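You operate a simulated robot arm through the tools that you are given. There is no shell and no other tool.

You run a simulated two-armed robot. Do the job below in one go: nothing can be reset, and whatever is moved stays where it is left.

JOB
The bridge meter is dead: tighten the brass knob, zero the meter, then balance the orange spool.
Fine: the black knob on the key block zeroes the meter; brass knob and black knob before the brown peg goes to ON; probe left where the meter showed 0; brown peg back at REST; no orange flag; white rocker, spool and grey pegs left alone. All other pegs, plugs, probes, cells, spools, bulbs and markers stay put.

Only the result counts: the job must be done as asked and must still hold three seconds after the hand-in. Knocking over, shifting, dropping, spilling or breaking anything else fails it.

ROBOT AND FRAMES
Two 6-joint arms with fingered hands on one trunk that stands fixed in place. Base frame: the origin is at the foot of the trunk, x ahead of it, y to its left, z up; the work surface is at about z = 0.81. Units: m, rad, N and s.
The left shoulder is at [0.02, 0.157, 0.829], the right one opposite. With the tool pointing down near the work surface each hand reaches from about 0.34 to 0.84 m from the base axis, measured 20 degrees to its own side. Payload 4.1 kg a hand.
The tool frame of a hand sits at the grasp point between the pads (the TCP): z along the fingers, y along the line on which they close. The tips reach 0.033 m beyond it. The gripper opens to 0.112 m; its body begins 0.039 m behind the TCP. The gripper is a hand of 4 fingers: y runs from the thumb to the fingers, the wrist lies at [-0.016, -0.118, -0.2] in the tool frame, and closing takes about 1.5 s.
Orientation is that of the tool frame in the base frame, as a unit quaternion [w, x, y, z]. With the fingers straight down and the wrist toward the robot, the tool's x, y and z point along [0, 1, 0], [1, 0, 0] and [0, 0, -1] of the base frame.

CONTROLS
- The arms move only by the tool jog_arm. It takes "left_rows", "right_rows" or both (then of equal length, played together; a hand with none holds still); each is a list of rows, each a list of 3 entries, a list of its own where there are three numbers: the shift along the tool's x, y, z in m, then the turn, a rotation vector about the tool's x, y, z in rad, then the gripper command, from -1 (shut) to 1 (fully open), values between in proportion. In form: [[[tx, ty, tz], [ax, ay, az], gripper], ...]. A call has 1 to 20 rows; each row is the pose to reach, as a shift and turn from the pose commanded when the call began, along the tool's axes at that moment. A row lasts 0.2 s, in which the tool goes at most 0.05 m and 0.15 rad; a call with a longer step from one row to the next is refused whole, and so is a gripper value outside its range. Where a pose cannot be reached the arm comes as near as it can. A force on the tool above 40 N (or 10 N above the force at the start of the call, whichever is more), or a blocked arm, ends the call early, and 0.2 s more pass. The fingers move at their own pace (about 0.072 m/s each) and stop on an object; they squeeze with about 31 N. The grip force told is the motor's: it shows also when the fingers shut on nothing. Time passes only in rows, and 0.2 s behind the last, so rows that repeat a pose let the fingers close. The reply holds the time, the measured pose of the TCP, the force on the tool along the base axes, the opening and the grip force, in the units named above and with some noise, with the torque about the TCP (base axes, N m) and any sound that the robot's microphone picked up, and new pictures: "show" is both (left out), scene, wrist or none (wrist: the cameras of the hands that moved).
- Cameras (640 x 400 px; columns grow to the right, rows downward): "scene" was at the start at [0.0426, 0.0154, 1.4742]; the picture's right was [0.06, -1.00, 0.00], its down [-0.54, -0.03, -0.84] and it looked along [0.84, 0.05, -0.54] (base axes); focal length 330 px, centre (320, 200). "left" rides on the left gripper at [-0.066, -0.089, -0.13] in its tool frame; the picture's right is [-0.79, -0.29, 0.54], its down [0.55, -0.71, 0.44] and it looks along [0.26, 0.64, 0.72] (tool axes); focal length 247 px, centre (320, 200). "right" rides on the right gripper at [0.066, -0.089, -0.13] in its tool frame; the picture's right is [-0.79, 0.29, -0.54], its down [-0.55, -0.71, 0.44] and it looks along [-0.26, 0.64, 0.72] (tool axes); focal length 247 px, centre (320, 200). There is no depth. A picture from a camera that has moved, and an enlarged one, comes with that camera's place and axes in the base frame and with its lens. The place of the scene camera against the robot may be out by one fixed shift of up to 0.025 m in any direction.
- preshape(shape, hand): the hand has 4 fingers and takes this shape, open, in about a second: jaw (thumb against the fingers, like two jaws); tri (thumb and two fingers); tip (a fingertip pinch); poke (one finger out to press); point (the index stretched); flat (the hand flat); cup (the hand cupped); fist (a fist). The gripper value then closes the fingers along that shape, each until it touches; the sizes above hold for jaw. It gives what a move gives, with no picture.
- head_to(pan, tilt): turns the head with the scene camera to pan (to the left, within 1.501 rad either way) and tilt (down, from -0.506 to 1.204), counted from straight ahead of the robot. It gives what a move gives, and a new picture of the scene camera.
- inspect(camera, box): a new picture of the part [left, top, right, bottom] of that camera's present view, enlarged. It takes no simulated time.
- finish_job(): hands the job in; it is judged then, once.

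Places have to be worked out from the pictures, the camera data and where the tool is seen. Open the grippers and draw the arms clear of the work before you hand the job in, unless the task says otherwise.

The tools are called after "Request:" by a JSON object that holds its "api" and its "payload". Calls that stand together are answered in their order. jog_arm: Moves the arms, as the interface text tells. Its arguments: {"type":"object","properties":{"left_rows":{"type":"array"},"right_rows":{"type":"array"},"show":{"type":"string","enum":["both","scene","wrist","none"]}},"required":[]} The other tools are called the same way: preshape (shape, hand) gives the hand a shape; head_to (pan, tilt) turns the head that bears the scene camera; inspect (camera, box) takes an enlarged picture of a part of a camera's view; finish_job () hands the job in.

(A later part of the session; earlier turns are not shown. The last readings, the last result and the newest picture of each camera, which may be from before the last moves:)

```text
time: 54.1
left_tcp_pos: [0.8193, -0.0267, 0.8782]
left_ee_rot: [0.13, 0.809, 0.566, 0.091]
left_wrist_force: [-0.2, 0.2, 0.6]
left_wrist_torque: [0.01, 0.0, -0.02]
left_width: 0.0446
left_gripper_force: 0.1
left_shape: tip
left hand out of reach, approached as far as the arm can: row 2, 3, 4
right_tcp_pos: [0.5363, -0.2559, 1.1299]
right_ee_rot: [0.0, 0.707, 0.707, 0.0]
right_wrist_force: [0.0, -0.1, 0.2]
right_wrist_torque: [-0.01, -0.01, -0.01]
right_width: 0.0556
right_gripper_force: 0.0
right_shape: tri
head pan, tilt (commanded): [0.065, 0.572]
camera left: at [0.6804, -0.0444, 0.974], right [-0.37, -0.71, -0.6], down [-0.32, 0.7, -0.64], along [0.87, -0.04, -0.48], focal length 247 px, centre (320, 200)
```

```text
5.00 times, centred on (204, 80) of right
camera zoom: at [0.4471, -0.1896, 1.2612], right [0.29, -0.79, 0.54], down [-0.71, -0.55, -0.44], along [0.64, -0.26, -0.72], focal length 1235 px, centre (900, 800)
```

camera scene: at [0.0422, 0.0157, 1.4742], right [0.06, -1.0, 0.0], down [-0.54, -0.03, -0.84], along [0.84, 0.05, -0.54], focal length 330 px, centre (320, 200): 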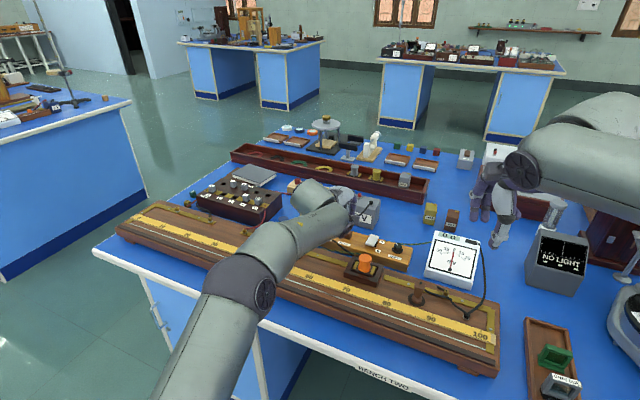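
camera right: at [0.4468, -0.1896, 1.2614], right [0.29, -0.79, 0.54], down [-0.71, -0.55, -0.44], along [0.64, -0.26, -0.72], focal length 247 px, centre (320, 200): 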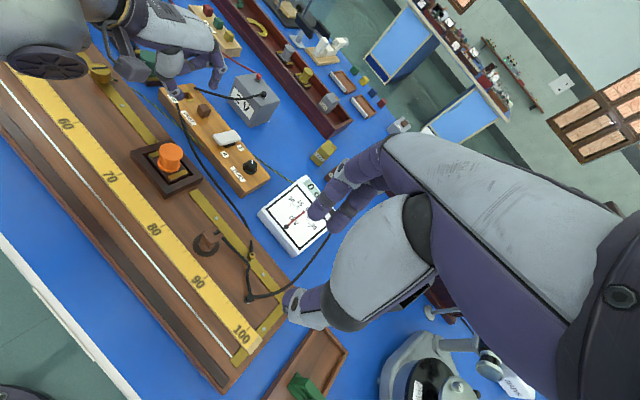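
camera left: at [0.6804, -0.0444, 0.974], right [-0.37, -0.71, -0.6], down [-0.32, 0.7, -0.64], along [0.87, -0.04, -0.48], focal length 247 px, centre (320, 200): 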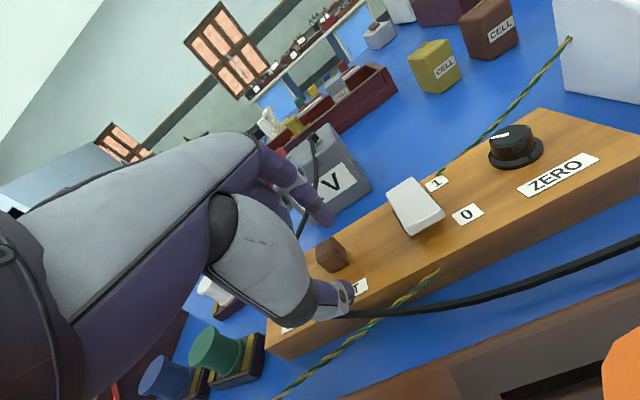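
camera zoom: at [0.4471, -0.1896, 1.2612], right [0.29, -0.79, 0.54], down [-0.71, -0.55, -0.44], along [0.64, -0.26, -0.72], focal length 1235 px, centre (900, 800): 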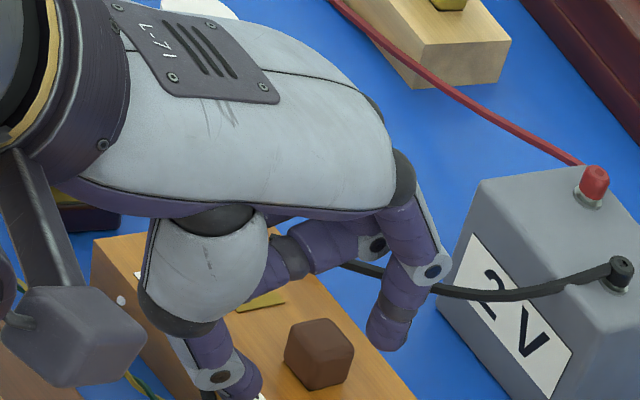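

The tilt isn't enough to reach fully, as the hand stopped about 7 mm short. From the limits seen so far, more tilt (about 0.44) with yaw 0.25 should reach both holes, so I'll lift clear and re-orient.

Request:
{"api": "jog_arm", "payload": {"left_rows": [[[0, 0.0047, -0.0142], [0, 0, 0], -0.2], [[0, 0.0, -0.0285], [-0.06, 0.019, -0.048], -0.2], [[0, 0.0, -0.0285], [-0.12, 0.038, -0.0955], -0.2], [[0, 0.0, -0.0285], [-0.12, 0.038, -0.0955], -0.2]], "show": "wrist"}}

```text
time: 55.1
left_tcp_pos: [0.8462, 0.0191, 0.9184]
left_ee_rot: [0.128, 0.751, 0.63, 0.152]
left_wrist_force: [-0.6, 0.3, 0.4]
left_wrist_torque: [0.01, 0.0, -0.02]
left_width: 0.0444
left_gripper_force: 0.0
left_shape: tip
left hand out of reach, approached as far as the arm can: row 2, 3
right_tcp_pos: [0.5363, -0.2556, 1.1296]
right_ee_rot: [0.0, 0.707, 0.707, 0.0]
right_wrist_force: [-0.2, 0.2, 0.1]
right_wrist_torque: [-0.03, 0.02, -0.03]
right_width: 0.0556
right_gripper_force: 0.1
right_shape: tri
head pan, tilt (commanded): [0.065, 0.572]
camera left: at [0.7037, -0.0306, 1.0008], right [-0.18, -0.73, -0.66], down [-0.39, 0.67, -0.64], along [0.91, 0.14, -0.4], focal length 247 px, centre (320, 200)
```

left: 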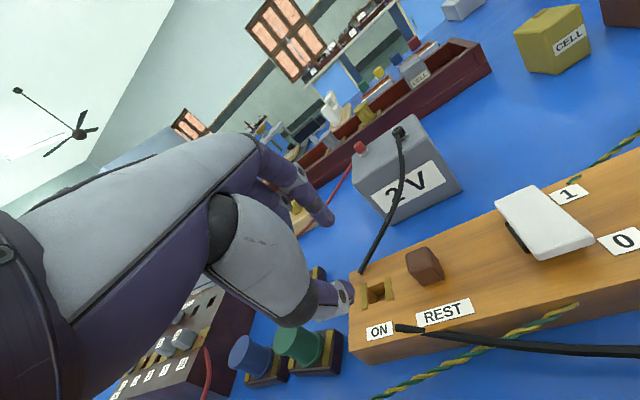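

The out-of-reach solution drifted sideways to above ON; nothing was touched, but I must avoid that. I'll pull back to a comfortable point, set the orientation there (yaw 0.25, tilt 0.46), then approach again.

Request:
{"api": "jog_arm", "payload": {"left_rows": [[[-0.006, -0.012, -0.02], [0, 0, 0], -0.2], [[-0.016, -0.025, -0.03], [-0.02, -0.03, 0.015], -0.2], [[-0.027, -0.035, -0.036], [-0.045, -0.065, 0.035], -0.2], [[-0.0374, -0.044, -0.0391], [-0.0683, -0.0977, 0.0526], -0.2]], "show": "wrist"}}

Request:
{"api": "inspect", "payload": {"camera": "right", "box": [140, 40, 268, 120]}}

```text
time: 56.1
left_tcp_pos: [0.7562, -0.0497, 0.928]
left_ee_rot: [0.208, 0.781, 0.576, 0.124]
left_wrist_force: [0.0, -0.4, 0.3]
left_wrist_torque: [0.01, 0.03, -0.01]
left_width: 0.0444
left_gripper_force: 0.1
left_shape: tip
left hand out of reach, approached as far as the arm can: row 1, 2, 4
right_tcp_pos: [0.5358, -0.2564, 1.1306]
right_ee_rot: [0.0, 0.707, 0.707, 0.0]
right_wrist_force: [0.1, 0.0, 1.3]
right_wrist_torque: [0.01, 0.01, -0.03]
right_width: 0.0555
right_gripper_force: 0.0
right_shape: tri
head pan, tilt (commanded): [0.065, 0.572]
camera left: at [0.6046, -0.0658, 1.0057], right [-0.25, -0.78, -0.57], down [-0.24, 0.62, -0.74], along [0.94, -0.05, -0.35], focal length 247 px, centre (320, 200)
```

left: 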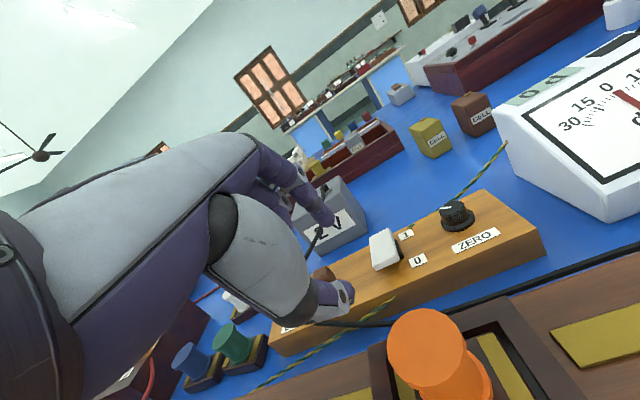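

```text
5.00 times, centred on (204, 80) of right
camera zoom: at [0.4471, -0.1897, 1.2612], right [0.29, -0.79, 0.54], down [-0.71, -0.55, -0.44], along [0.64, -0.26, -0.72], focal length 1235 px, centre (900, 800)
```

zoom: 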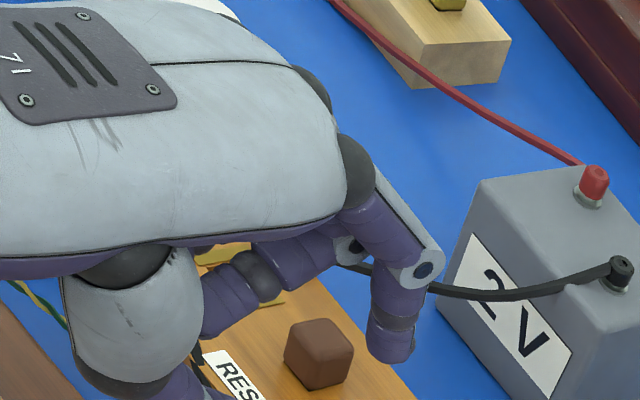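

The arm slipped into a bad posture again. I'll lift straight up first, then retract to the home area with the hand upright so it re-seats in the normal posture.

Request:
{"api": "jog_arm", "payload": {"left_rows": [[[-0.0018, 0.0187, -0.0353], [0, 0, 0], -0.2], [[-0.003, 0.03, -0.065], [0, 0, 0], -0.2], [[0.008, 0.006, -0.095], [0.04, 0.01, -0.025], -0.2], [[0.019, -0.018, -0.125], [0.1, 0.025, -0.06], -0.2], [[0.03, -0.042, -0.155], [0.16, 0.04, -0.1], -0.2], [[0.041, -0.066, -0.185], [0.22, 0.055, -0.135], -0.2], [[0.052, -0.09, -0.215], [0.28, 0.07, -0.17], -0.2], [[0.063, -0.114, -0.245], [0.33, 0.083, -0.205], -0.2], [[0.074, -0.138, -0.275], [0.38, 0.096, -0.235], -0.2], [[0.085, -0.162, -0.305], [0.42, 0.106, -0.26], -0.2], [[0.096, -0.186, -0.335], [0.45, 0.114, -0.28], -0.2], [[0.1052, -0.211, -0.3689], [0.4759, 0.1203, -0.2945], -0.2]], "show": "both"}}

```text
time: 58.7
left_tcp_pos: [0.4519, 0.1828, 1.1387]
left_ee_rot: [0.014, 0.716, 0.698, -0.003]
left_wrist_force: [-0.6, -0.3, -1.0]
left_wrist_torque: [0.02, 0.07, -0.02]
left_width: 0.0447
left_gripper_force: 0.2
left_shape: tip
right_tcp_pos: [0.5373, -0.2561, 1.1295]
right_ee_rot: [0.0, 0.706, 0.708, 0.0]
right_wrist_force: [-0.2, -0.8, 0.2]
right_wrist_torque: [0.02, 0.01, 0.03]
right_width: 0.0558
right_gripper_force: 0.0
right_shape: tri
head pan, tilt (commanded): [0.065, 0.572]
camera scene: at [0.0431, 0.0151, 1.4742], right [0.06, -1.0, 0.0], down [-0.54, -0.03, -0.84], along [0.84, 0.05, -0.54], focal length 330 px, centre (320, 200)
camera left: at [0.3593, 0.1228, 1.2701], right [-0.3, -0.8, -0.52], down [-0.69, 0.56, -0.46], along [0.66, 0.22, -0.72], focal length 247 px, centre (320, 200)
```

scene: 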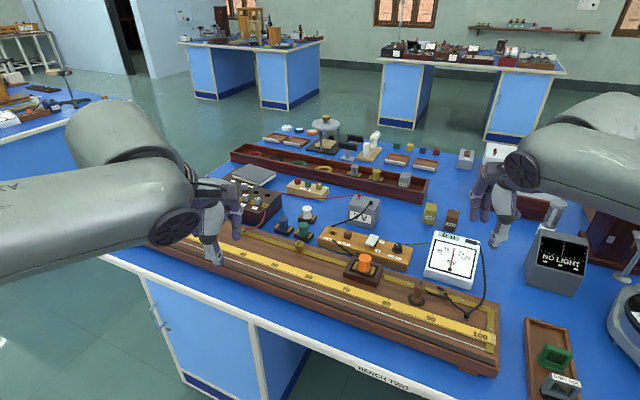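
left: 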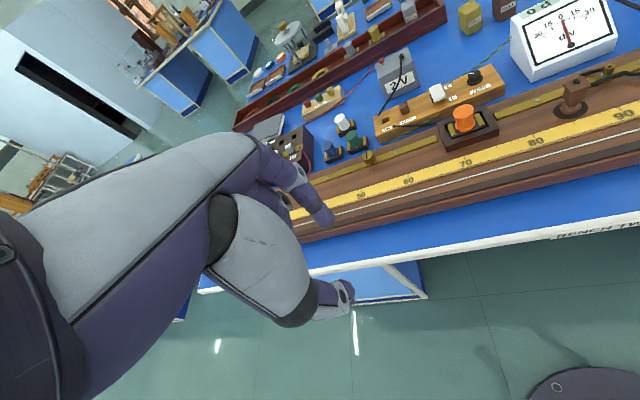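

Posture is normal and the bench looks unchanged. I'll approach again with yaw 0.25 and tilt 0.5, first to an interior waypoint at (0.74, 0.01, 0.97).

Request:
{"api": "jog_arm", "payload": {"left_rows": [[[-0.01, 0.029, 0.005], [-0.02, 0, 0.01], -0.2], [[-0.024, 0.058, 0.015], [-0.06, -0.004, 0.03], -0.2], [[-0.04, 0.087, 0.03], [-0.11, -0.008, 0.05], -0.2], [[-0.057, 0.116, 0.047], [-0.16, -0.012, 0.075], -0.2], [[-0.074, 0.145, 0.065], [-0.22, -0.016, 0.1], -0.2], [[-0.091, 0.174, 0.085], [-0.28, -0.02, 0.13], -0.2], [[-0.108, 0.203, 0.107], [-0.33, -0.024, 0.155], -0.2], [[-0.126, 0.232, 0.13], [-0.38, -0.028, 0.18], -0.2], [[-0.144, 0.261, 0.154], [-0.43, -0.031, 0.2], -0.2], [[-0.1613, 0.2897, 0.1772], [-0.4793, -0.0346, 0.2251], -0.2]], "show": "wrist"}}

Request:
{"api": "inspect", "payload": {"camera": "right", "box": [140, 40, 268, 120]}}

```text
time: 60.9
left_tcp_pos: [0.7423, 0.0091, 0.9722]
left_ee_rot: [0.196, 0.765, 0.594, 0.153]
left_wrist_force: [0.2, -0.1, 0.4]
left_wrist_torque: [0.0, -0.02, 0.04]
left_width: 0.0444
left_gripper_force: 0.0
left_shape: tip
right_tcp_pos: [0.5363, -0.2558, 1.1314]
right_ee_rot: [0.0, 0.707, 0.707, 0.0]
right_wrist_force: [0.4, -0.6, 0.0]
right_wrist_torque: [0.0, -0.01, 0.0]
right_width: 0.0554
right_gripper_force: 0.1
right_shape: tri
head pan, tilt (commanded): [0.065, 0.572]
camera left: at [0.5905, -0.019, 1.0441], right [-0.19, -0.77, -0.61], down [-0.26, 0.64, -0.72], along [0.95, 0.02, -0.32], focal length 247 px, centre (320, 200)
```

left: 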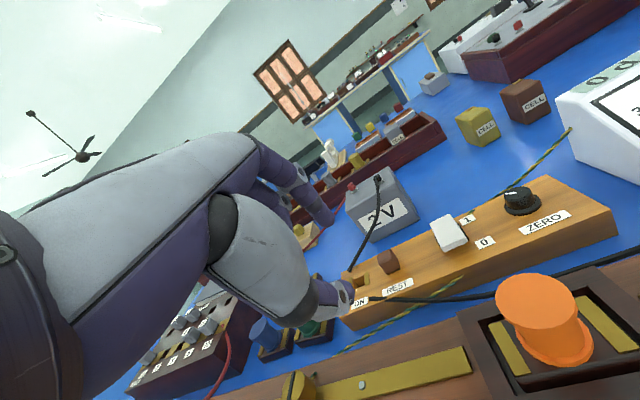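

```text
5.00 times, centred on (204, 80) of right
camera zoom: at [0.4467, -0.1894, 1.2614], right [0.29, -0.79, 0.54], down [-0.71, -0.55, -0.44], along [0.64, -0.26, -0.72], focal length 1235 px, centre (900, 800)
```

zoom: 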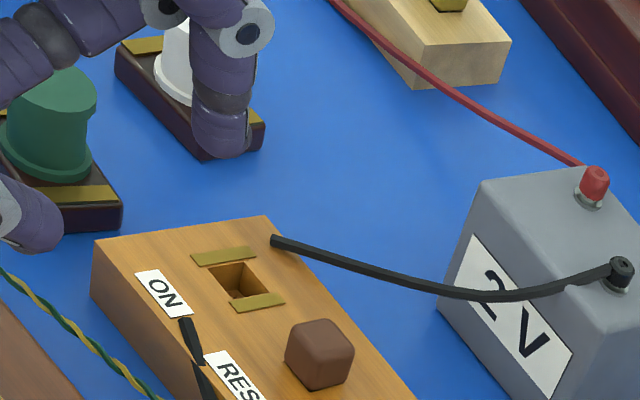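

Reached cleanly. I'll take a zoom from the left camera too, to fix the peg and hole positions.

Request:
{"api": "inspect", "payload": {"camera": "left", "box": [330, 225, 458, 305]}}

```text
5.00 times, centred on (394, 265) of left
camera zoom: at [0.5905, -0.019, 1.0441], right [-0.19, -0.77, -0.61], down [-0.26, 0.64, -0.72], along [0.95, 0.02, -0.32], focal length 1235 px, centre (-50, -125)
```

zoom: 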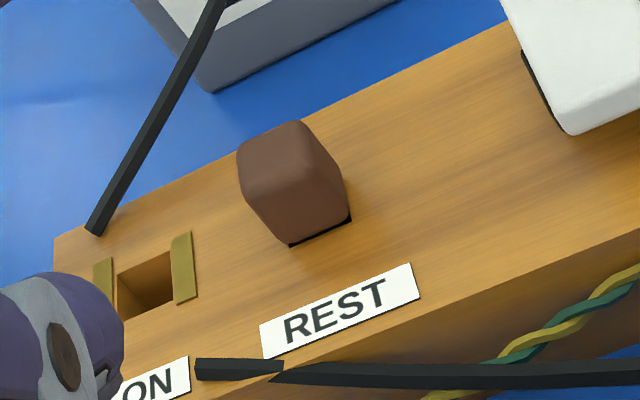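

The estimates agree: peg centre about (0.8355, -0.029) and ON hole about (0.8555, 0.0165). I'll move to pre-grasp above the peg.

Request:
{"api": "jog_arm", "payload": {"left_rows": [[[-0.0046, 0.0152, 0.0312], [0, 0, 0], -0.2], [[-0.0092, 0.0303, 0.0623], [0, 0, 0], -0.2], [[-0.0138, 0.0455, 0.0935], [0, 0, 0], -0.2]], "show": "wrist"}}

Request:
{"api": "inspect", "payload": {"camera": "right", "box": [140, 40, 268, 120]}}

Request:
{"api": "inspect", "payload": {"camera": "left", "box": [280, 200, 408, 280]}}

```text
time: 61.7
left_tcp_pos: [0.8201, -0.0246, 0.9128]
left_ee_rot: [0.197, 0.765, 0.594, 0.153]
left_wrist_force: [-0.4, 1.1, 0.4]
left_wrist_torque: [0.03, 0.01, 0.0]
left_width: 0.0447
left_gripper_force: 0.0
left_shape: tip
right_tcp_pos: [0.5362, -0.2554, 1.1298]
right_ee_rot: [0.0, 0.707, 0.707, -0.001]
right_wrist_force: [-1.1, -0.4, 0.3]
right_wrist_torque: [0.0, -0.04, -0.02]
right_width: 0.0557
right_gripper_force: 0.1
right_shape: tri
head pan, tilt (commanded): [0.065, 0.572]
camera left: at [0.6684, -0.0531, 0.9847], right [-0.19, -0.77, -0.61], down [-0.26, 0.64, -0.72], along [0.95, 0.02, -0.32], focal length 247 px, centre (320, 200)
```

left: 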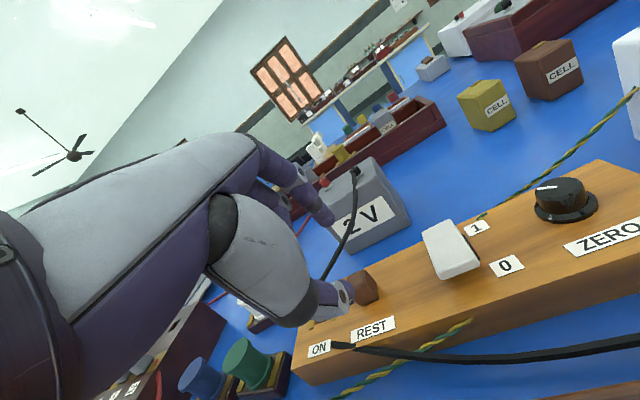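

```text
5.00 times, centred on (204, 80) of right
camera zoom: at [0.4469, -0.1893, 1.2613], right [0.29, -0.79, 0.54], down [-0.71, -0.55, -0.44], along [0.64, -0.26, -0.72], focal length 1235 px, centre (900, 800)
```

zoom: 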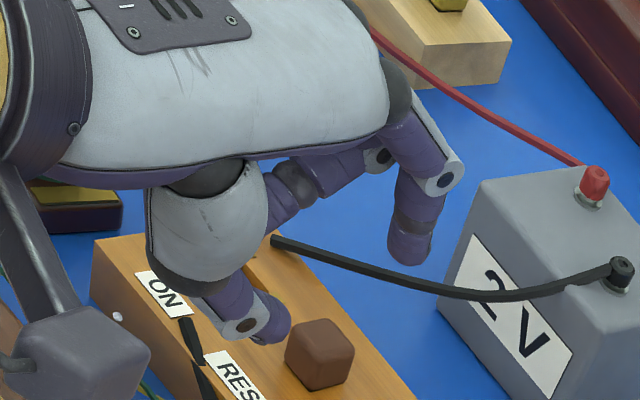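

```text
5.00 times, centred on (344, 240) of left
camera zoom: at [0.6684, -0.0531, 0.9847], right [-0.19, -0.77, -0.61], down [-0.26, 0.64, -0.72], along [0.95, 0.02, -0.32], focal length 1235 px, centre (200, 0)
```

zoom: 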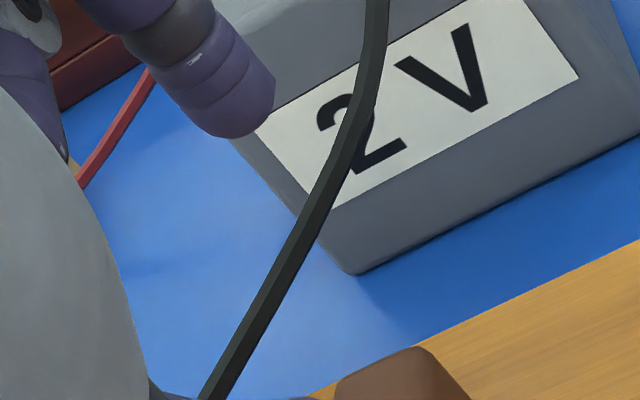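

Pre-grasp reached cleanly. I'll descend vertically 33 mm so the tips straddle the peg.

Request:
{"api": "jog_arm", "payload": {"left_rows": [[[0, -0.0084, 0.0153], [0, 0, 0], -0.3], [[0, -0.0158, 0.0289], [0, 0, 0], -0.3]], "show": "wrist"}}

Request:
{"api": "inspect", "payload": {"camera": "right", "box": [140, 40, 268, 120]}}

Request:
{"api": "inspect", "payload": {"camera": "left", "box": [280, 210, 408, 290]}}

```text
time: 62.3
left_tcp_pos: [0.8199, -0.0241, 0.88]
left_ee_rot: [0.197, 0.765, 0.594, 0.152]
left_wrist_force: [-0.1, -0.1, 0.9]
left_wrist_torque: [0.03, -0.02, -0.01]
left_width: 0.0396
left_gripper_force: 0.0
left_shape: tip
right_tcp_pos: [0.5373, -0.2546, 1.1302]
right_ee_rot: [0.0, 0.707, 0.707, 0.0]
right_wrist_force: [-1.2, 0.0, -0.2]
right_wrist_torque: [-0.03, -0.02, -0.02]
right_width: 0.0558
right_gripper_force: 0.0
right_shape: tri
head pan, tilt (commanded): [0.065, 0.572]
camera left: at [0.6682, -0.053, 0.952], right [-0.19, -0.77, -0.61], down [-0.26, 0.64, -0.72], along [0.95, 0.02, -0.32], focal length 247 px, centre (320, 200)
```

left: 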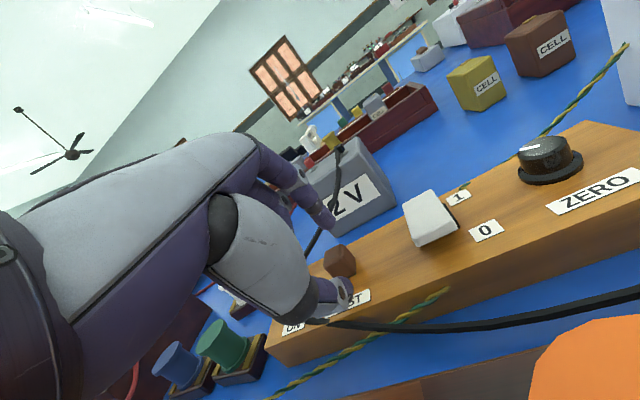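

```text
5.00 times, centred on (204, 80) of right
camera zoom: at [0.4471, -0.1896, 1.2612], right [0.29, -0.79, 0.54], down [-0.71, -0.55, -0.44], along [0.64, -0.26, -0.72], focal length 1235 px, centre (900, 800)
```

zoom: 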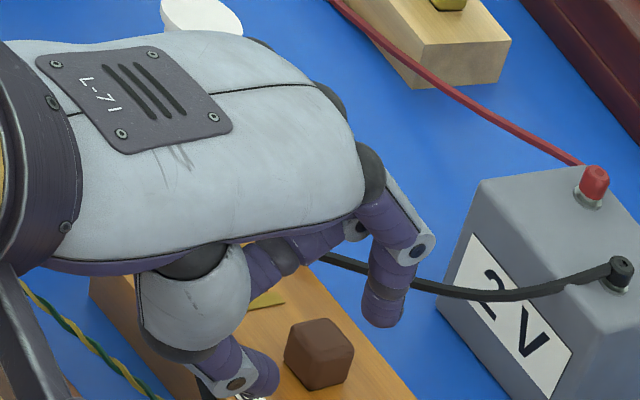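

```text
5.00 times, centred on (344, 250) of left
camera zoom: at [0.6682, -0.053, 0.952], right [-0.19, -0.77, -0.61], down [-0.26, 0.64, -0.72], along [0.95, 0.02, -0.32], focal length 1235 px, centre (200, -50)
```

zoom: 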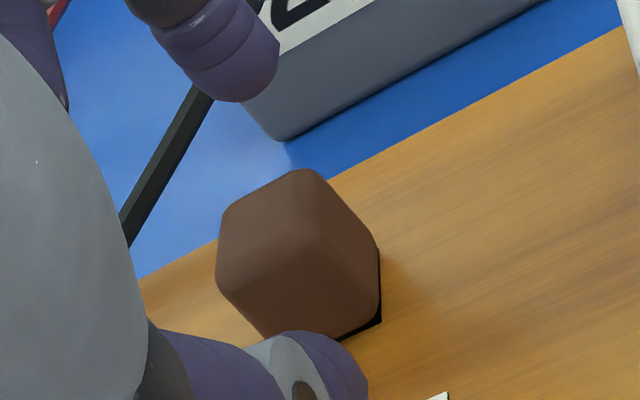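

The index tip is barely at peg-top height. I'll close part-way to about 3 cm, nudge 2 mm sideways, and lower 8 mm more so both tips overlap the peg.

Request:
{"api": "jog_arm", "payload": {"left_rows": [[[-0.002, 0.002, 0], [0, 0, 0], -0.46], [[-0.002, -0.0, 0.0035], [0, 0, 0], -0.46], [[-0.002, -0.0018, 0.007], [0, 0, 0], -0.46]], "show": "wrist"}}

Request:
{"api": "inspect", "payload": {"camera": "right", "box": [172, 70, 252, 120]}}

Request:
{"api": "inspect", "payload": {"camera": "left", "box": [280, 210, 408, 290]}}

```text
time: 63.1
left_tcp_pos: [0.8215, -0.0267, 0.8725]
left_ee_rot: [0.196, 0.765, 0.594, 0.153]
left_wrist_force: [-1.6, -0.5, 2.7]
left_wrist_torque: [0.01, 0.08, 0.04]
left_width: 0.0305
left_gripper_force: 0.1
left_shape: tip
right_tcp_pos: [0.5366, -0.2564, 1.1293]
right_ee_rot: [-0.001, 0.707, 0.707, 0.0]
right_wrist_force: [0.4, 0.0, -1.0]
right_wrist_torque: [-0.02, 0.0, 0.03]
right_width: 0.0554
right_gripper_force: 0.0
right_shape: tri
head pan, tilt (commanded): [0.065, 0.572]
camera left: at [0.6694, -0.0555, 0.9445], right [-0.19, -0.77, -0.61], down [-0.26, 0.64, -0.72], along [0.95, 0.02, -0.32], focal length 247 px, centre (320, 200)
```

left: 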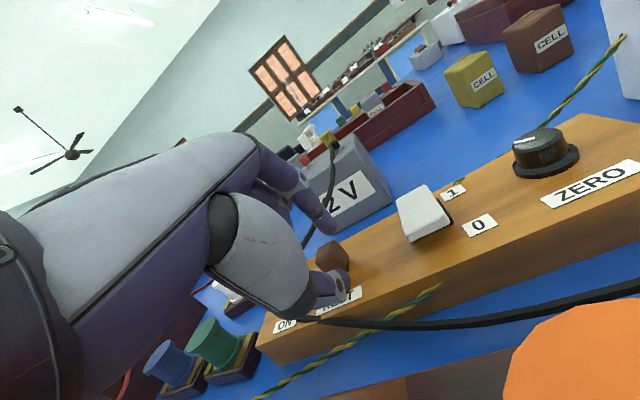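

```text
8.00 times, centred on (212, 95) of right
camera zoom: at [0.4471, -0.1896, 1.2612], right [0.29, -0.79, 0.54], down [-0.71, -0.55, -0.44], along [0.64, -0.26, -0.72], focal length 1976 px, centre (1184, 1040)
```

zoom: 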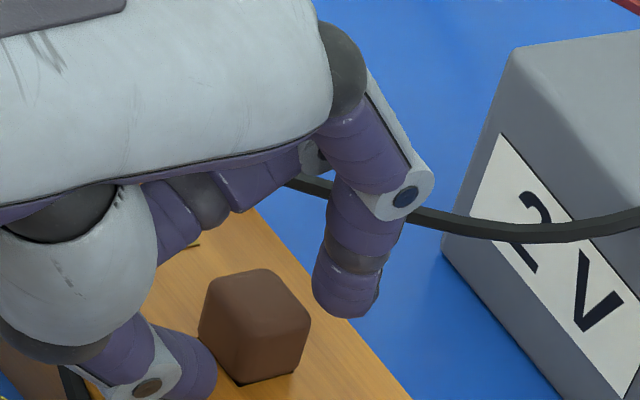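

```text
5.00 times, centred on (344, 250) of left
camera zoom: at [0.6694, -0.0555, 0.9445], right [-0.19, -0.77, -0.61], down [-0.26, 0.64, -0.72], along [0.95, 0.02, -0.32], focal length 1235 px, centre (200, -50)
```

zoom: 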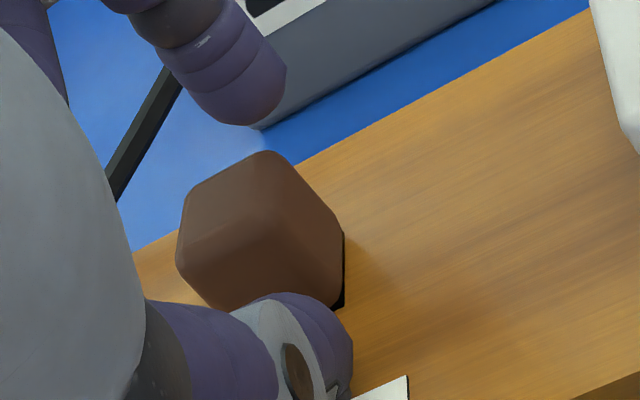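

Tips now overlap the peg on both sides. I'll shift 2 mm in tool x to centre and close on it.

Request:
{"api": "jog_arm", "payload": {"left_rows": [[[0.002, 0, 0], [0, 0, 0], -0.6], [[0.002, 0, 0], [0, 0, 0], -0.8], [[0.002, 0, 0], [0, 0, 0], -1], [[0.002, 0, 0], [0, 0, 0], -1], [[0.002, 0, 0], [0, 0, 0], -1]], "show": "wrist"}}

Request:
{"api": "inspect", "payload": {"camera": "right", "box": [172, 70, 252, 120]}}

Request:
{"api": "inspect", "payload": {"camera": "left", "box": [280, 210, 408, 290]}}

```text
time: 64.3
left_tcp_pos: [0.8224, -0.0243, 0.8737]
left_ee_rot: [0.198, 0.765, 0.594, 0.153]
left_wrist_force: [1.1, -0.9, 9.6]
left_wrist_torque: [-0.17, -0.23, 0.02]
left_width: 0.0123
left_gripper_force: 31.3
left_shape: tip
right_tcp_pos: [0.5365, -0.2549, 1.1305]
right_ee_rot: [0.0, 0.707, 0.708, -0.001]
right_wrist_force: [0.4, 0.4, 0.8]
right_wrist_torque: [-0.01, 0.01, -0.01]
right_width: 0.0554
right_gripper_force: 0.0
right_shape: tri
head pan, tilt (commanded): [0.065, 0.572]
camera left: at [0.6697, -0.0537, 0.9449], right [-0.19, -0.77, -0.61], down [-0.26, 0.64, -0.72], along [0.95, 0.03, -0.32], focal length 247 px, centre (320, 200)
```

left: 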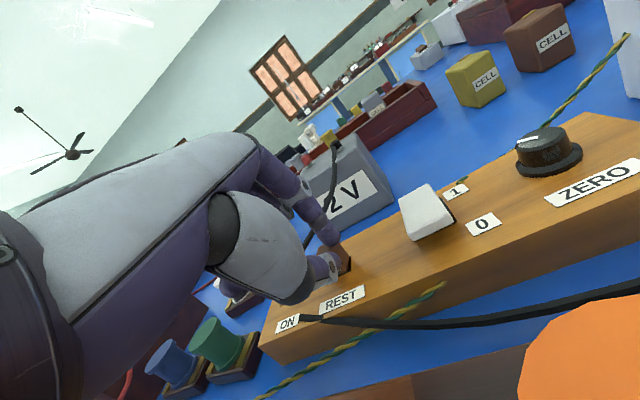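

```text
8.00 times, centred on (212, 95) of right
camera zoom: at [0.4469, -0.1896, 1.2613], right [0.29, -0.79, 0.54], down [-0.71, -0.55, -0.44], along [0.64, -0.26, -0.72], focal length 1976 px, centre (1184, 1040)
```

zoom: 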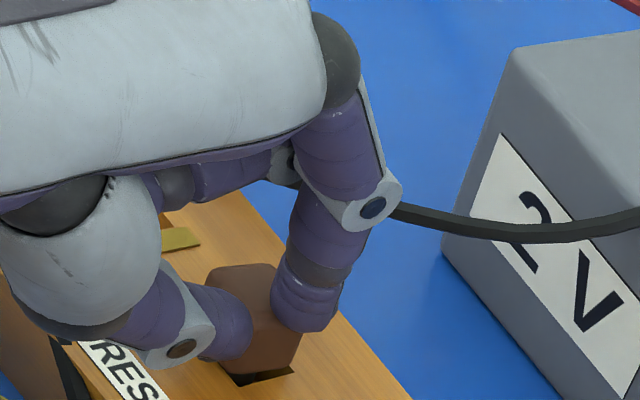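

```text
5.00 times, centred on (344, 250) of left
camera zoom: at [0.6697, -0.0537, 0.9449], right [-0.19, -0.77, -0.61], down [-0.26, 0.64, -0.72], along [0.95, 0.03, -0.32], focal length 1235 px, centre (200, -50)
```

zoom: 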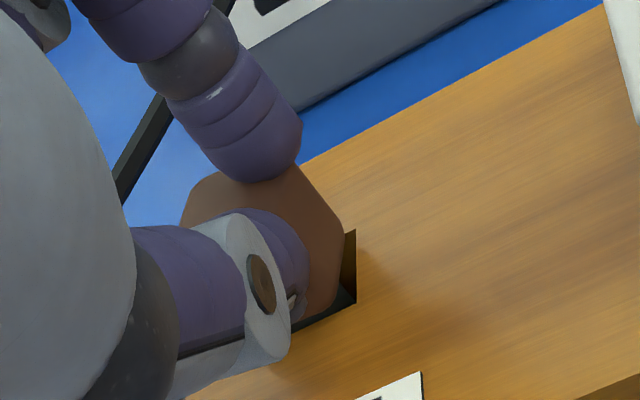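

The peg is pinched at 31 N. I'll lift straight up 3 cm in small steps and check.

Request:
{"api": "jog_arm", "payload": {"left_rows": [[[0, 0.0048, -0.0088], [0, 0, 0], -1], [[0, 0.0096, -0.0175], [0, 0, 0], -1], [[0, 0.0144, -0.0263], [0, 0, 0], -1]], "show": "wrist"}}

Request:
{"api": "inspect", "payload": {"camera": "right", "box": [172, 70, 252, 120]}}

Request:
{"api": "inspect", "payload": {"camera": "left", "box": [280, 210, 408, 290]}}

```text
time: 65.1
left_tcp_pos: [0.8212, -0.0247, 0.901]
left_ee_rot: [0.195, 0.765, 0.594, 0.153]
left_wrist_force: [0.4, -0.4, -0.4]
left_wrist_torque: [-0.02, 0.0, 0.04]
left_width: 0.0123
left_gripper_force: 30.7
left_shape: tip
right_tcp_pos: [0.5376, -0.2552, 1.1295]
right_ee_rot: [0.0, 0.707, 0.707, 0.001]
right_wrist_force: [0.5, -0.3, -0.1]
right_wrist_torque: [0.01, 0.0, -0.03]
right_width: 0.0555
right_gripper_force: 0.1
right_shape: tri
head pan, tilt (commanded): [0.065, 0.572]
camera left: at [0.6694, -0.0533, 0.9739], right [-0.19, -0.77, -0.61], down [-0.26, 0.64, -0.72], along [0.95, 0.02, -0.32], focal length 247 px, centre (320, 200)
```

left: 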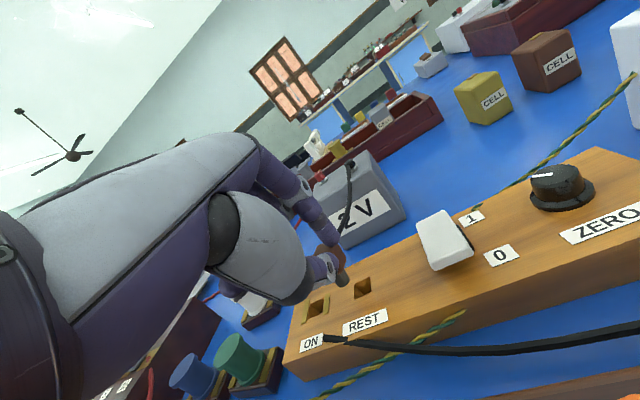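

```text
8.00 times, centred on (212, 95) of right
camera zoom: at [0.4472, -0.1895, 1.2612], right [0.29, -0.79, 0.54], down [-0.71, -0.55, -0.44], along [0.64, -0.26, -0.72], focal length 1976 px, centre (1184, 1040)
```

zoom: 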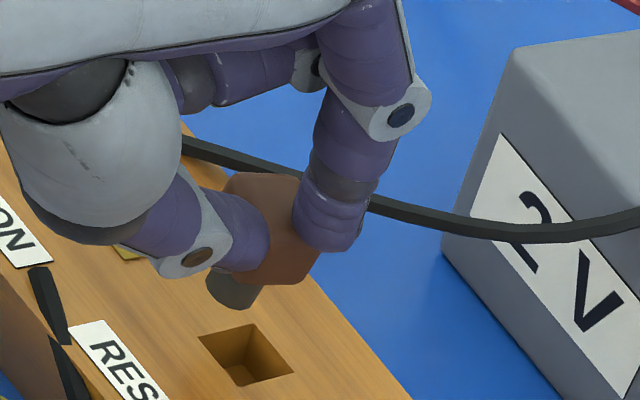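

```text
5.00 times, centred on (344, 250) of left
camera zoom: at [0.6694, -0.0533, 0.9739], right [-0.19, -0.77, -0.61], down [-0.26, 0.64, -0.72], along [0.95, 0.02, -0.32], focal length 1235 px, centre (200, -50)
```

zoom: 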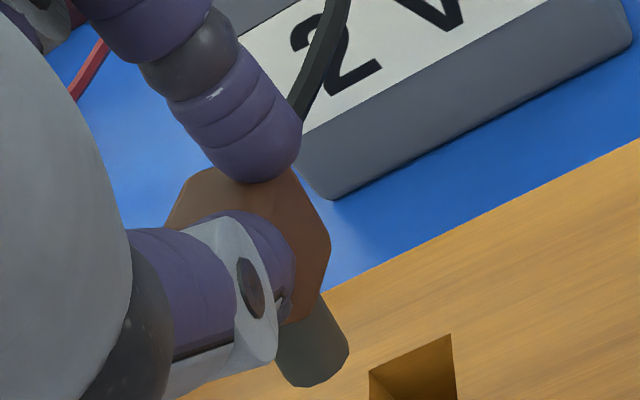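

The peg is out; it is a cube head on a short round pin. It's tilted about 13° with the pin end swung left, toward ON. I'll roll the hand about its closing axis by -0.2 rad to straighten the pin before moving to ON.

Request:
{"api": "jog_arm", "payload": {"left_rows": [[[0.003, 0.0, 0.0], [0, -0.1, 0], -1], [[0.006, 0.0, 0.0], [0, -0.2, 0], -1]], "show": "wrist"}}

Request:
{"api": "inspect", "payload": {"camera": "right", "box": [172, 70, 252, 120]}}

Request:
{"api": "inspect", "payload": {"camera": "left", "box": [280, 210, 408, 290]}}

```text
time: 65.7
left_tcp_pos: [0.8248, -0.0248, 0.9033]
left_ee_rot: [0.221, 0.771, 0.587, 0.114]
left_wrist_force: [0.2, -0.5, -1.2]
left_wrist_torque: [-0.02, -0.02, -0.01]
left_width: 0.0122
left_gripper_force: 31.2
left_shape: tip
left hand out of reach, approached as far as the arm can: row 1, 2
right_tcp_pos: [0.5361, -0.2556, 1.1299]
right_ee_rot: [0.0, 0.707, 0.707, 0.0]
right_wrist_force: [0.6, 0.2, -0.7]
right_wrist_torque: [0.01, 0.02, 0.01]
right_width: 0.0553
right_gripper_force: 0.1
right_shape: tri
head pan, tilt (commanded): [0.065, 0.572]
camera left: at [0.6735, -0.0399, 0.9812], right [-0.24, -0.81, -0.54], down [-0.26, 0.59, -0.77], along [0.94, -0.04, -0.35], focal length 247 px, centre (320, 200)
```

left: 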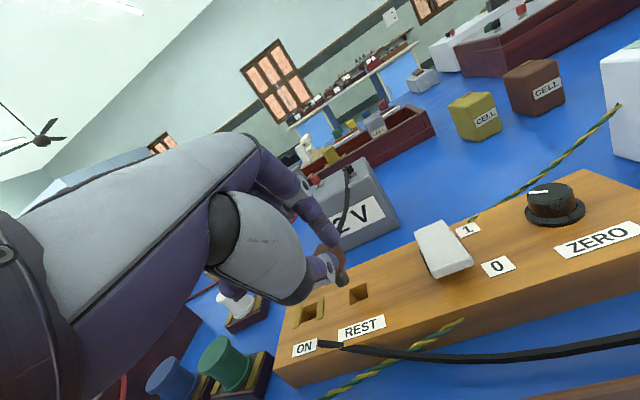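

```text
8.00 times, centred on (212, 95) of right
camera zoom: at [0.4471, -0.1896, 1.2612], right [0.29, -0.79, 0.54], down [-0.71, -0.55, -0.44], along [0.64, -0.26, -0.72], focal length 1976 px, centre (1184, 1040)
```

zoom: 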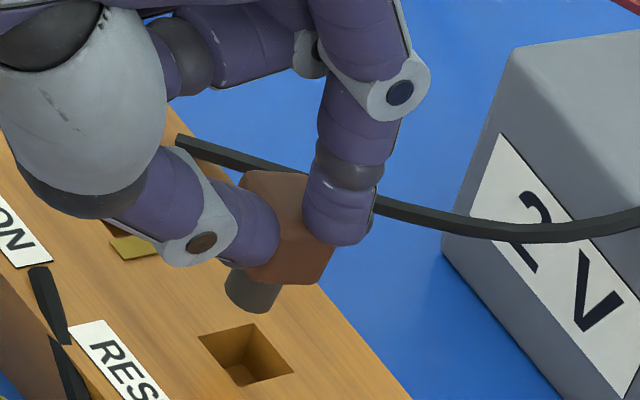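

```text
5.00 times, centred on (344, 250) of left
camera zoom: at [0.6735, -0.0399, 0.9812], right [-0.24, -0.81, -0.54], down [-0.26, 0.59, -0.77], along [0.94, -0.04, -0.35], focal length 1235 px, centre (200, -50)
```

zoom: 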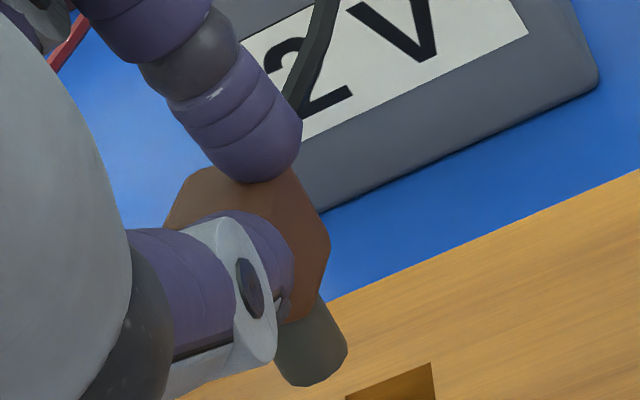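

The roll went only about half-way before a joint limit, but a 10° lean is fine because the holes are several millimetres wider than the pin. The pin is round, so yaw is free. I'll swing the hand inward to yaw about 0.05 for more reach before moving to ON.

Request:
{"api": "jog_arm", "payload": {"left_rows": [[[-0.001, -0.0004, 0.0], [-0.014, 0.03, -0.056], -1], [[-0.002, -0.0008, 0.0], [-0.028, 0.06, -0.112], -1], [[-0.0029, -0.0012, 0.0002], [-0.0424, 0.0896, -0.1674], -1]], "show": "wrist"}}

Request:
{"api": "inspect", "payload": {"camera": "right", "box": [172, 70, 252, 120]}}

Request:
{"api": "inspect", "payload": {"camera": "left", "box": [280, 210, 408, 290]}}

```text
time: 66.5
left_tcp_pos: [0.8229, -0.0264, 0.9026]
left_ee_rot: [0.219, 0.709, 0.655, 0.141]
left_wrist_force: [-0.3, 0.4, -0.3]
left_wrist_torque: [0.0, 0.0, -0.03]
left_width: 0.0122
left_gripper_force: 30.9
left_shape: tip
right_tcp_pos: [0.5367, -0.2561, 1.1315]
right_ee_rot: [0.0, 0.707, 0.708, 0.0]
right_wrist_force: [0.6, 0.4, 0.9]
right_wrist_torque: [-0.03, 0.02, 0.01]
right_width: 0.0556
right_gripper_force: 0.0
right_shape: tri
head pan, tilt (commanded): [0.065, 0.572]
camera left: at [0.676, -0.0709, 0.9771], right [-0.06, -0.84, -0.54], down [-0.35, 0.52, -0.78], along [0.94, 0.14, -0.33], focal length 247 px, centre (320, 200)
```

left: 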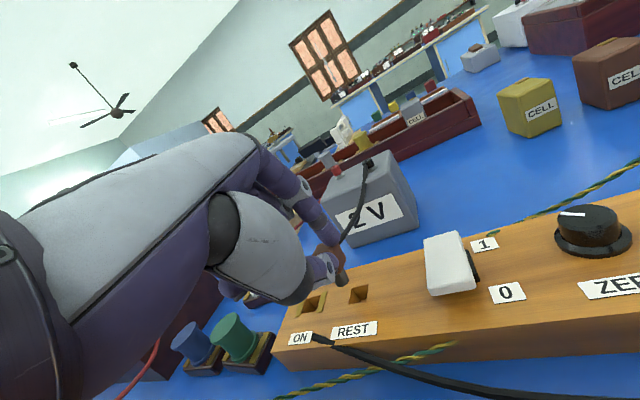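

```text
8.00 times, centred on (212, 95) of right
camera zoom: at [0.4472, -0.1894, 1.2612], right [0.29, -0.79, 0.54], down [-0.71, -0.55, -0.44], along [0.64, -0.26, -0.72], focal length 1976 px, centre (1184, 1040)
```

zoom: 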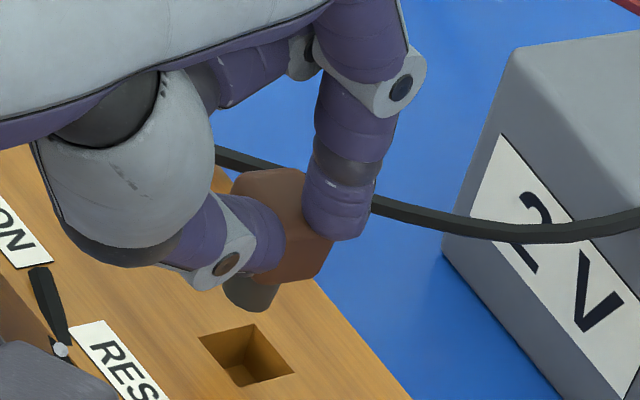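

```text
5.00 times, centred on (344, 250) of left
camera zoom: at [0.676, -0.0709, 0.9771], right [-0.06, -0.84, -0.54], down [-0.35, 0.52, -0.78], along [0.94, 0.14, -0.33], focal length 1235 px, centre (200, -50)
```

zoom: 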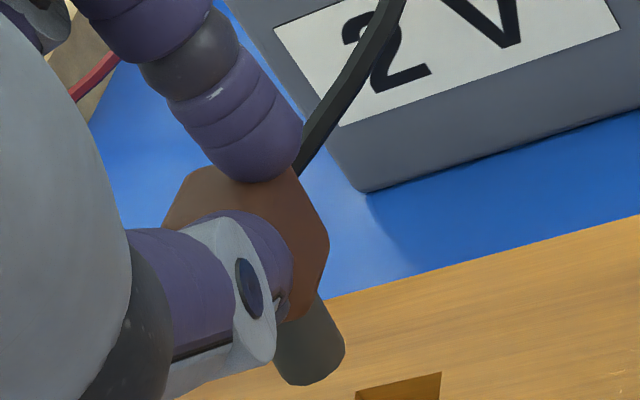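

No limit this time. The pin end is at about (0.836, -0.025, 0.853), so I'll translate by (+0.020, +0.0415) at the same height to bring it over the ON hole.

Request:
{"api": "jog_arm", "payload": {"left_rows": [[[0.0108, 0.0039, 0.0011], [0, 0, 0], -1], [[0.0216, 0.0078, 0.0023], [0, 0, 0], -1], [[0.0324, 0.0116, 0.0034], [0, 0, 0], -1], [[0.0431, 0.0155, 0.0046], [0, 0, 0], -1]], "show": "wrist"}}

Request:
{"api": "inspect", "payload": {"camera": "right", "box": [156, 60, 236, 110]}}

Request:
{"api": "inspect", "payload": {"camera": "left", "box": [280, 210, 408, 290]}}

```text
time: 67.5
left_tcp_pos: [0.8424, 0.0128, 0.9025]
left_ee_rot: [0.221, 0.709, 0.655, 0.141]
left_wrist_force: [0.2, -0.7, -0.1]
left_wrist_torque: [0.02, 0.0, 0.01]
left_width: 0.0119
left_gripper_force: 31.1
left_shape: tip
right_tcp_pos: [0.5369, -0.2565, 1.131]
right_ee_rot: [0.001, 0.707, 0.707, -0.001]
right_wrist_force: [0.5, -0.1, 0.8]
right_wrist_torque: [-0.01, 0.04, 0.0]
right_width: 0.0558
right_gripper_force: 0.1
right_shape: tri
head pan, tilt (commanded): [0.065, 0.572]
camera left: at [0.6958, -0.0297, 0.9771], right [-0.07, -0.84, -0.54], down [-0.35, 0.52, -0.78], along [0.94, 0.14, -0.33], focal length 247 px, centre (320, 200)
```

left: 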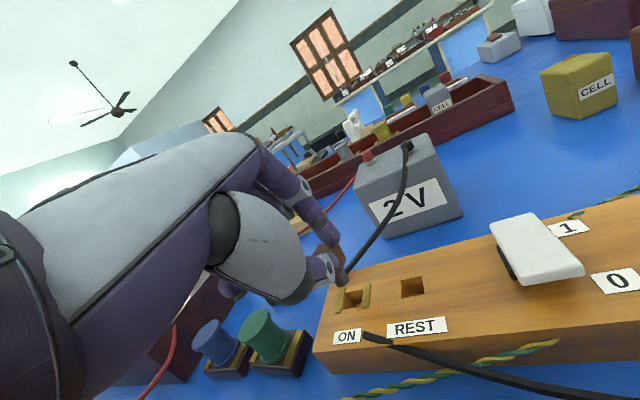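

```text
8.00 times, centred on (196, 85) of right
camera zoom: at [0.4471, -0.1897, 1.2612], right [0.29, -0.79, 0.54], down [-0.71, -0.55, -0.44], along [0.64, -0.26, -0.72], focal length 1976 px, centre (1312, 1120)
```

zoom: 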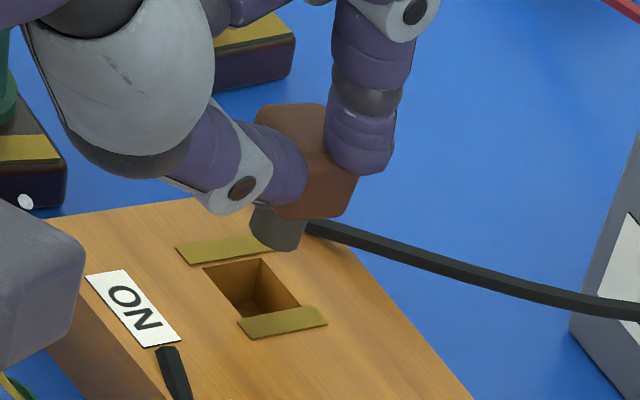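

```text
5.00 times, centred on (344, 250) of left
camera zoom: at [0.6958, -0.0297, 0.9771], right [-0.07, -0.84, -0.54], down [-0.35, 0.52, -0.78], along [0.94, 0.14, -0.33], focal length 1235 px, centre (200, -50)
```

zoom: 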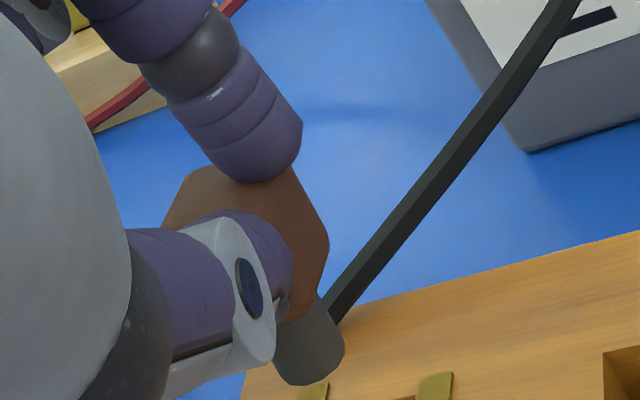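

The pin end sits about 2 mm short in y of the hole centre. I'll correct that and lower 22 mm so the pin enters the hole.

Request:
{"api": "jog_arm", "payload": {"left_rows": [[[0.002, 0.0, 0.0], [0, 0, 0], -1], [[0.0029, -0.0055, 0.0095], [0, 0, 0], -1], [[0.0039, -0.0109, 0.019], [0, 0, 0], -1]], "show": "wrist"}}

Request:
{"api": "inspect", "payload": {"camera": "right", "box": [156, 60, 236, 110]}}

Request:
{"api": "inspect", "payload": {"camera": "left", "box": [280, 220, 408, 300]}}

```text
time: 68.3
left_tcp_pos: [0.8429, 0.0152, 0.8831]
left_ee_rot: [0.221, 0.709, 0.654, 0.144]
left_wrist_force: [-1.7, -3.8, 9.3]
left_wrist_torque: [-0.08, -0.06, -0.11]
left_width: 0.0118
left_gripper_force: 31.2
left_shape: tip
right_tcp_pos: [0.5356, -0.2559, 1.1302]
right_ee_rot: [0.0, 0.707, 0.708, 0.001]
right_wrist_force: [0.7, 0.3, -0.4]
right_wrist_torque: [-0.03, 0.01, -0.02]
right_width: 0.0556
right_gripper_force: 0.1
right_shape: tri
head pan, tilt (commanded): [0.065, 0.572]
camera left: at [0.6955, -0.0282, 0.9572], right [-0.06, -0.84, -0.54], down [-0.34, 0.52, -0.78], along [0.94, 0.14, -0.32], focal length 247 px, centre (320, 200)
```

left: 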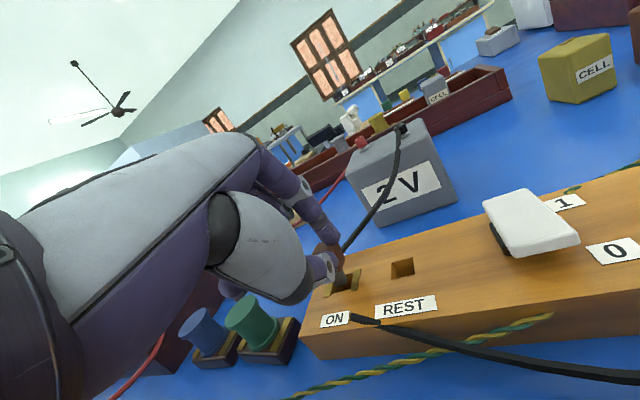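

```text
8.00 times, centred on (196, 85) of right
camera zoom: at [0.4467, -0.1898, 1.2613], right [0.29, -0.79, 0.54], down [-0.71, -0.55, -0.44], along [0.64, -0.26, -0.72], focal length 1976 px, centre (1312, 1120)
```

zoom: 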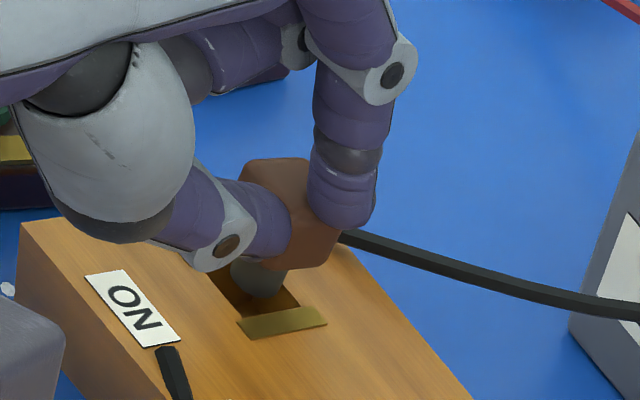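

```text
5.00 times, centred on (344, 260) of left
camera zoom: at [0.6955, -0.0282, 0.9572], right [-0.06, -0.84, -0.54], down [-0.34, 0.52, -0.78], along [0.94, 0.14, -0.32], focal length 1235 px, centre (200, -100)
```

zoom: 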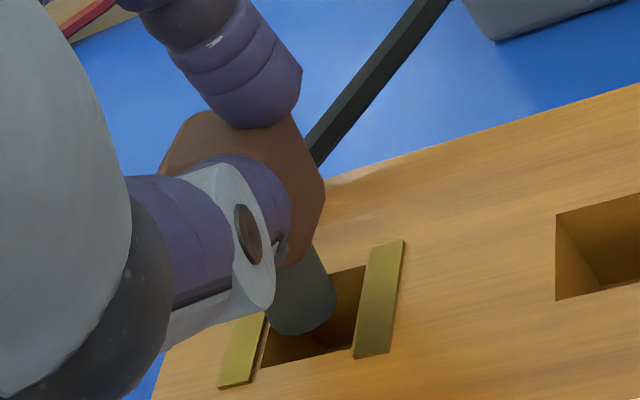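

The pin is touching the left edge of the ON hole. I'll lift 4 mm, shift right 2.5 mm and lower again.

Request:
{"api": "jog_arm", "payload": {"left_rows": [[[-0.0003, 0.002, -0.0035], [0, 0, 0], -1], [[-0.0028, 0.002, -0.0035], [0, 0, 0], -1], [[-0.0022, -0.001, 0.0017], [0, 0, 0], -1], [[-0.0018, -0.004, 0.0069], [0, 0, 0], -1]], "show": "wrist"}}

Request:
{"api": "inspect", "payload": {"camera": "right", "box": [156, 60, 236, 110]}}

Request:
{"api": "inspect", "payload": {"camera": "left", "box": [280, 220, 408, 300]}}

```text
time: 69.3
left_tcp_pos: [0.8423, 0.0145, 0.8718]
left_ee_rot: [0.221, 0.708, 0.655, 0.141]
left_wrist_force: [-15.3, 4.8, 5.4]
left_wrist_torque: [0.19, 0.55, 0.1]
left_width: 0.012
left_gripper_force: 30.8
left_shape: tip
right_tcp_pos: [0.5358, -0.2554, 1.1301]
right_ee_rot: [0.0, 0.707, 0.707, 0.0]
right_wrist_force: [0.5, 1.2, -0.8]
right_wrist_torque: [0.02, 0.01, 0.03]
right_width: 0.0554
right_gripper_force: 0.1
right_shape: tri
head pan, tilt (commanded): [0.065, 0.572]
camera left: at [0.6955, -0.0296, 0.9475], right [-0.06, -0.84, -0.54], down [-0.35, 0.52, -0.78], along [0.94, 0.14, -0.32], focal length 247 px, centre (320, 200)
```

left: 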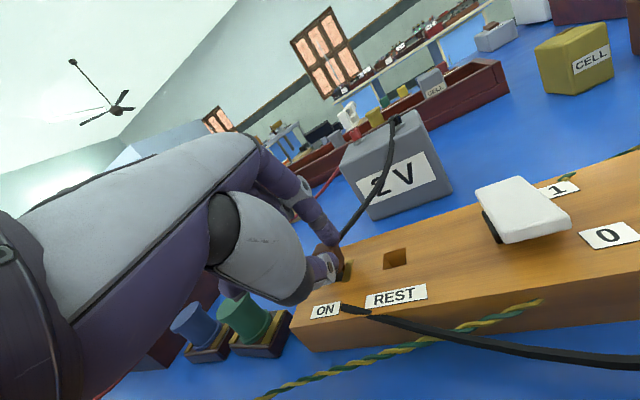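

```text
8.00 times, centred on (196, 85) of right
camera zoom: at [0.4466, -0.1893, 1.2614], right [0.29, -0.79, 0.54], down [-0.71, -0.55, -0.44], along [0.64, -0.26, -0.72], focal length 1976 px, centre (1312, 1120)
```

zoom: 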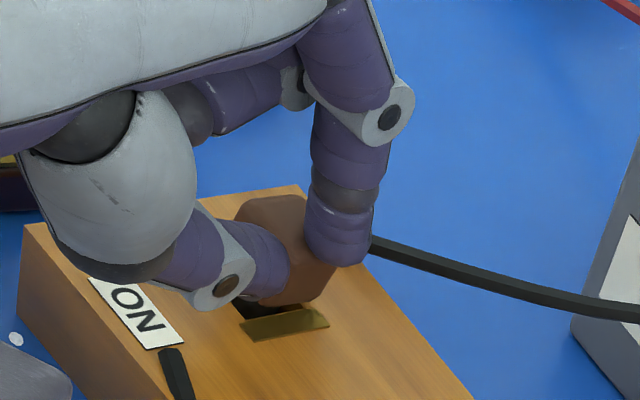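

```text
5.00 times, centred on (344, 260) of left
camera zoom: at [0.6955, -0.0296, 0.9475], right [-0.06, -0.84, -0.54], down [-0.35, 0.52, -0.78], along [0.94, 0.14, -0.32], focal length 1235 px, centre (200, -100)
```

zoom: 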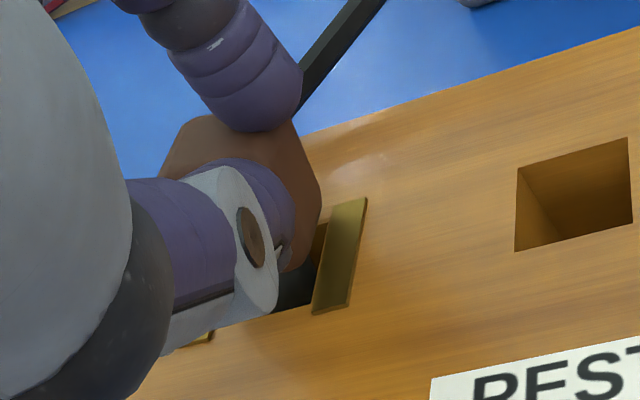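

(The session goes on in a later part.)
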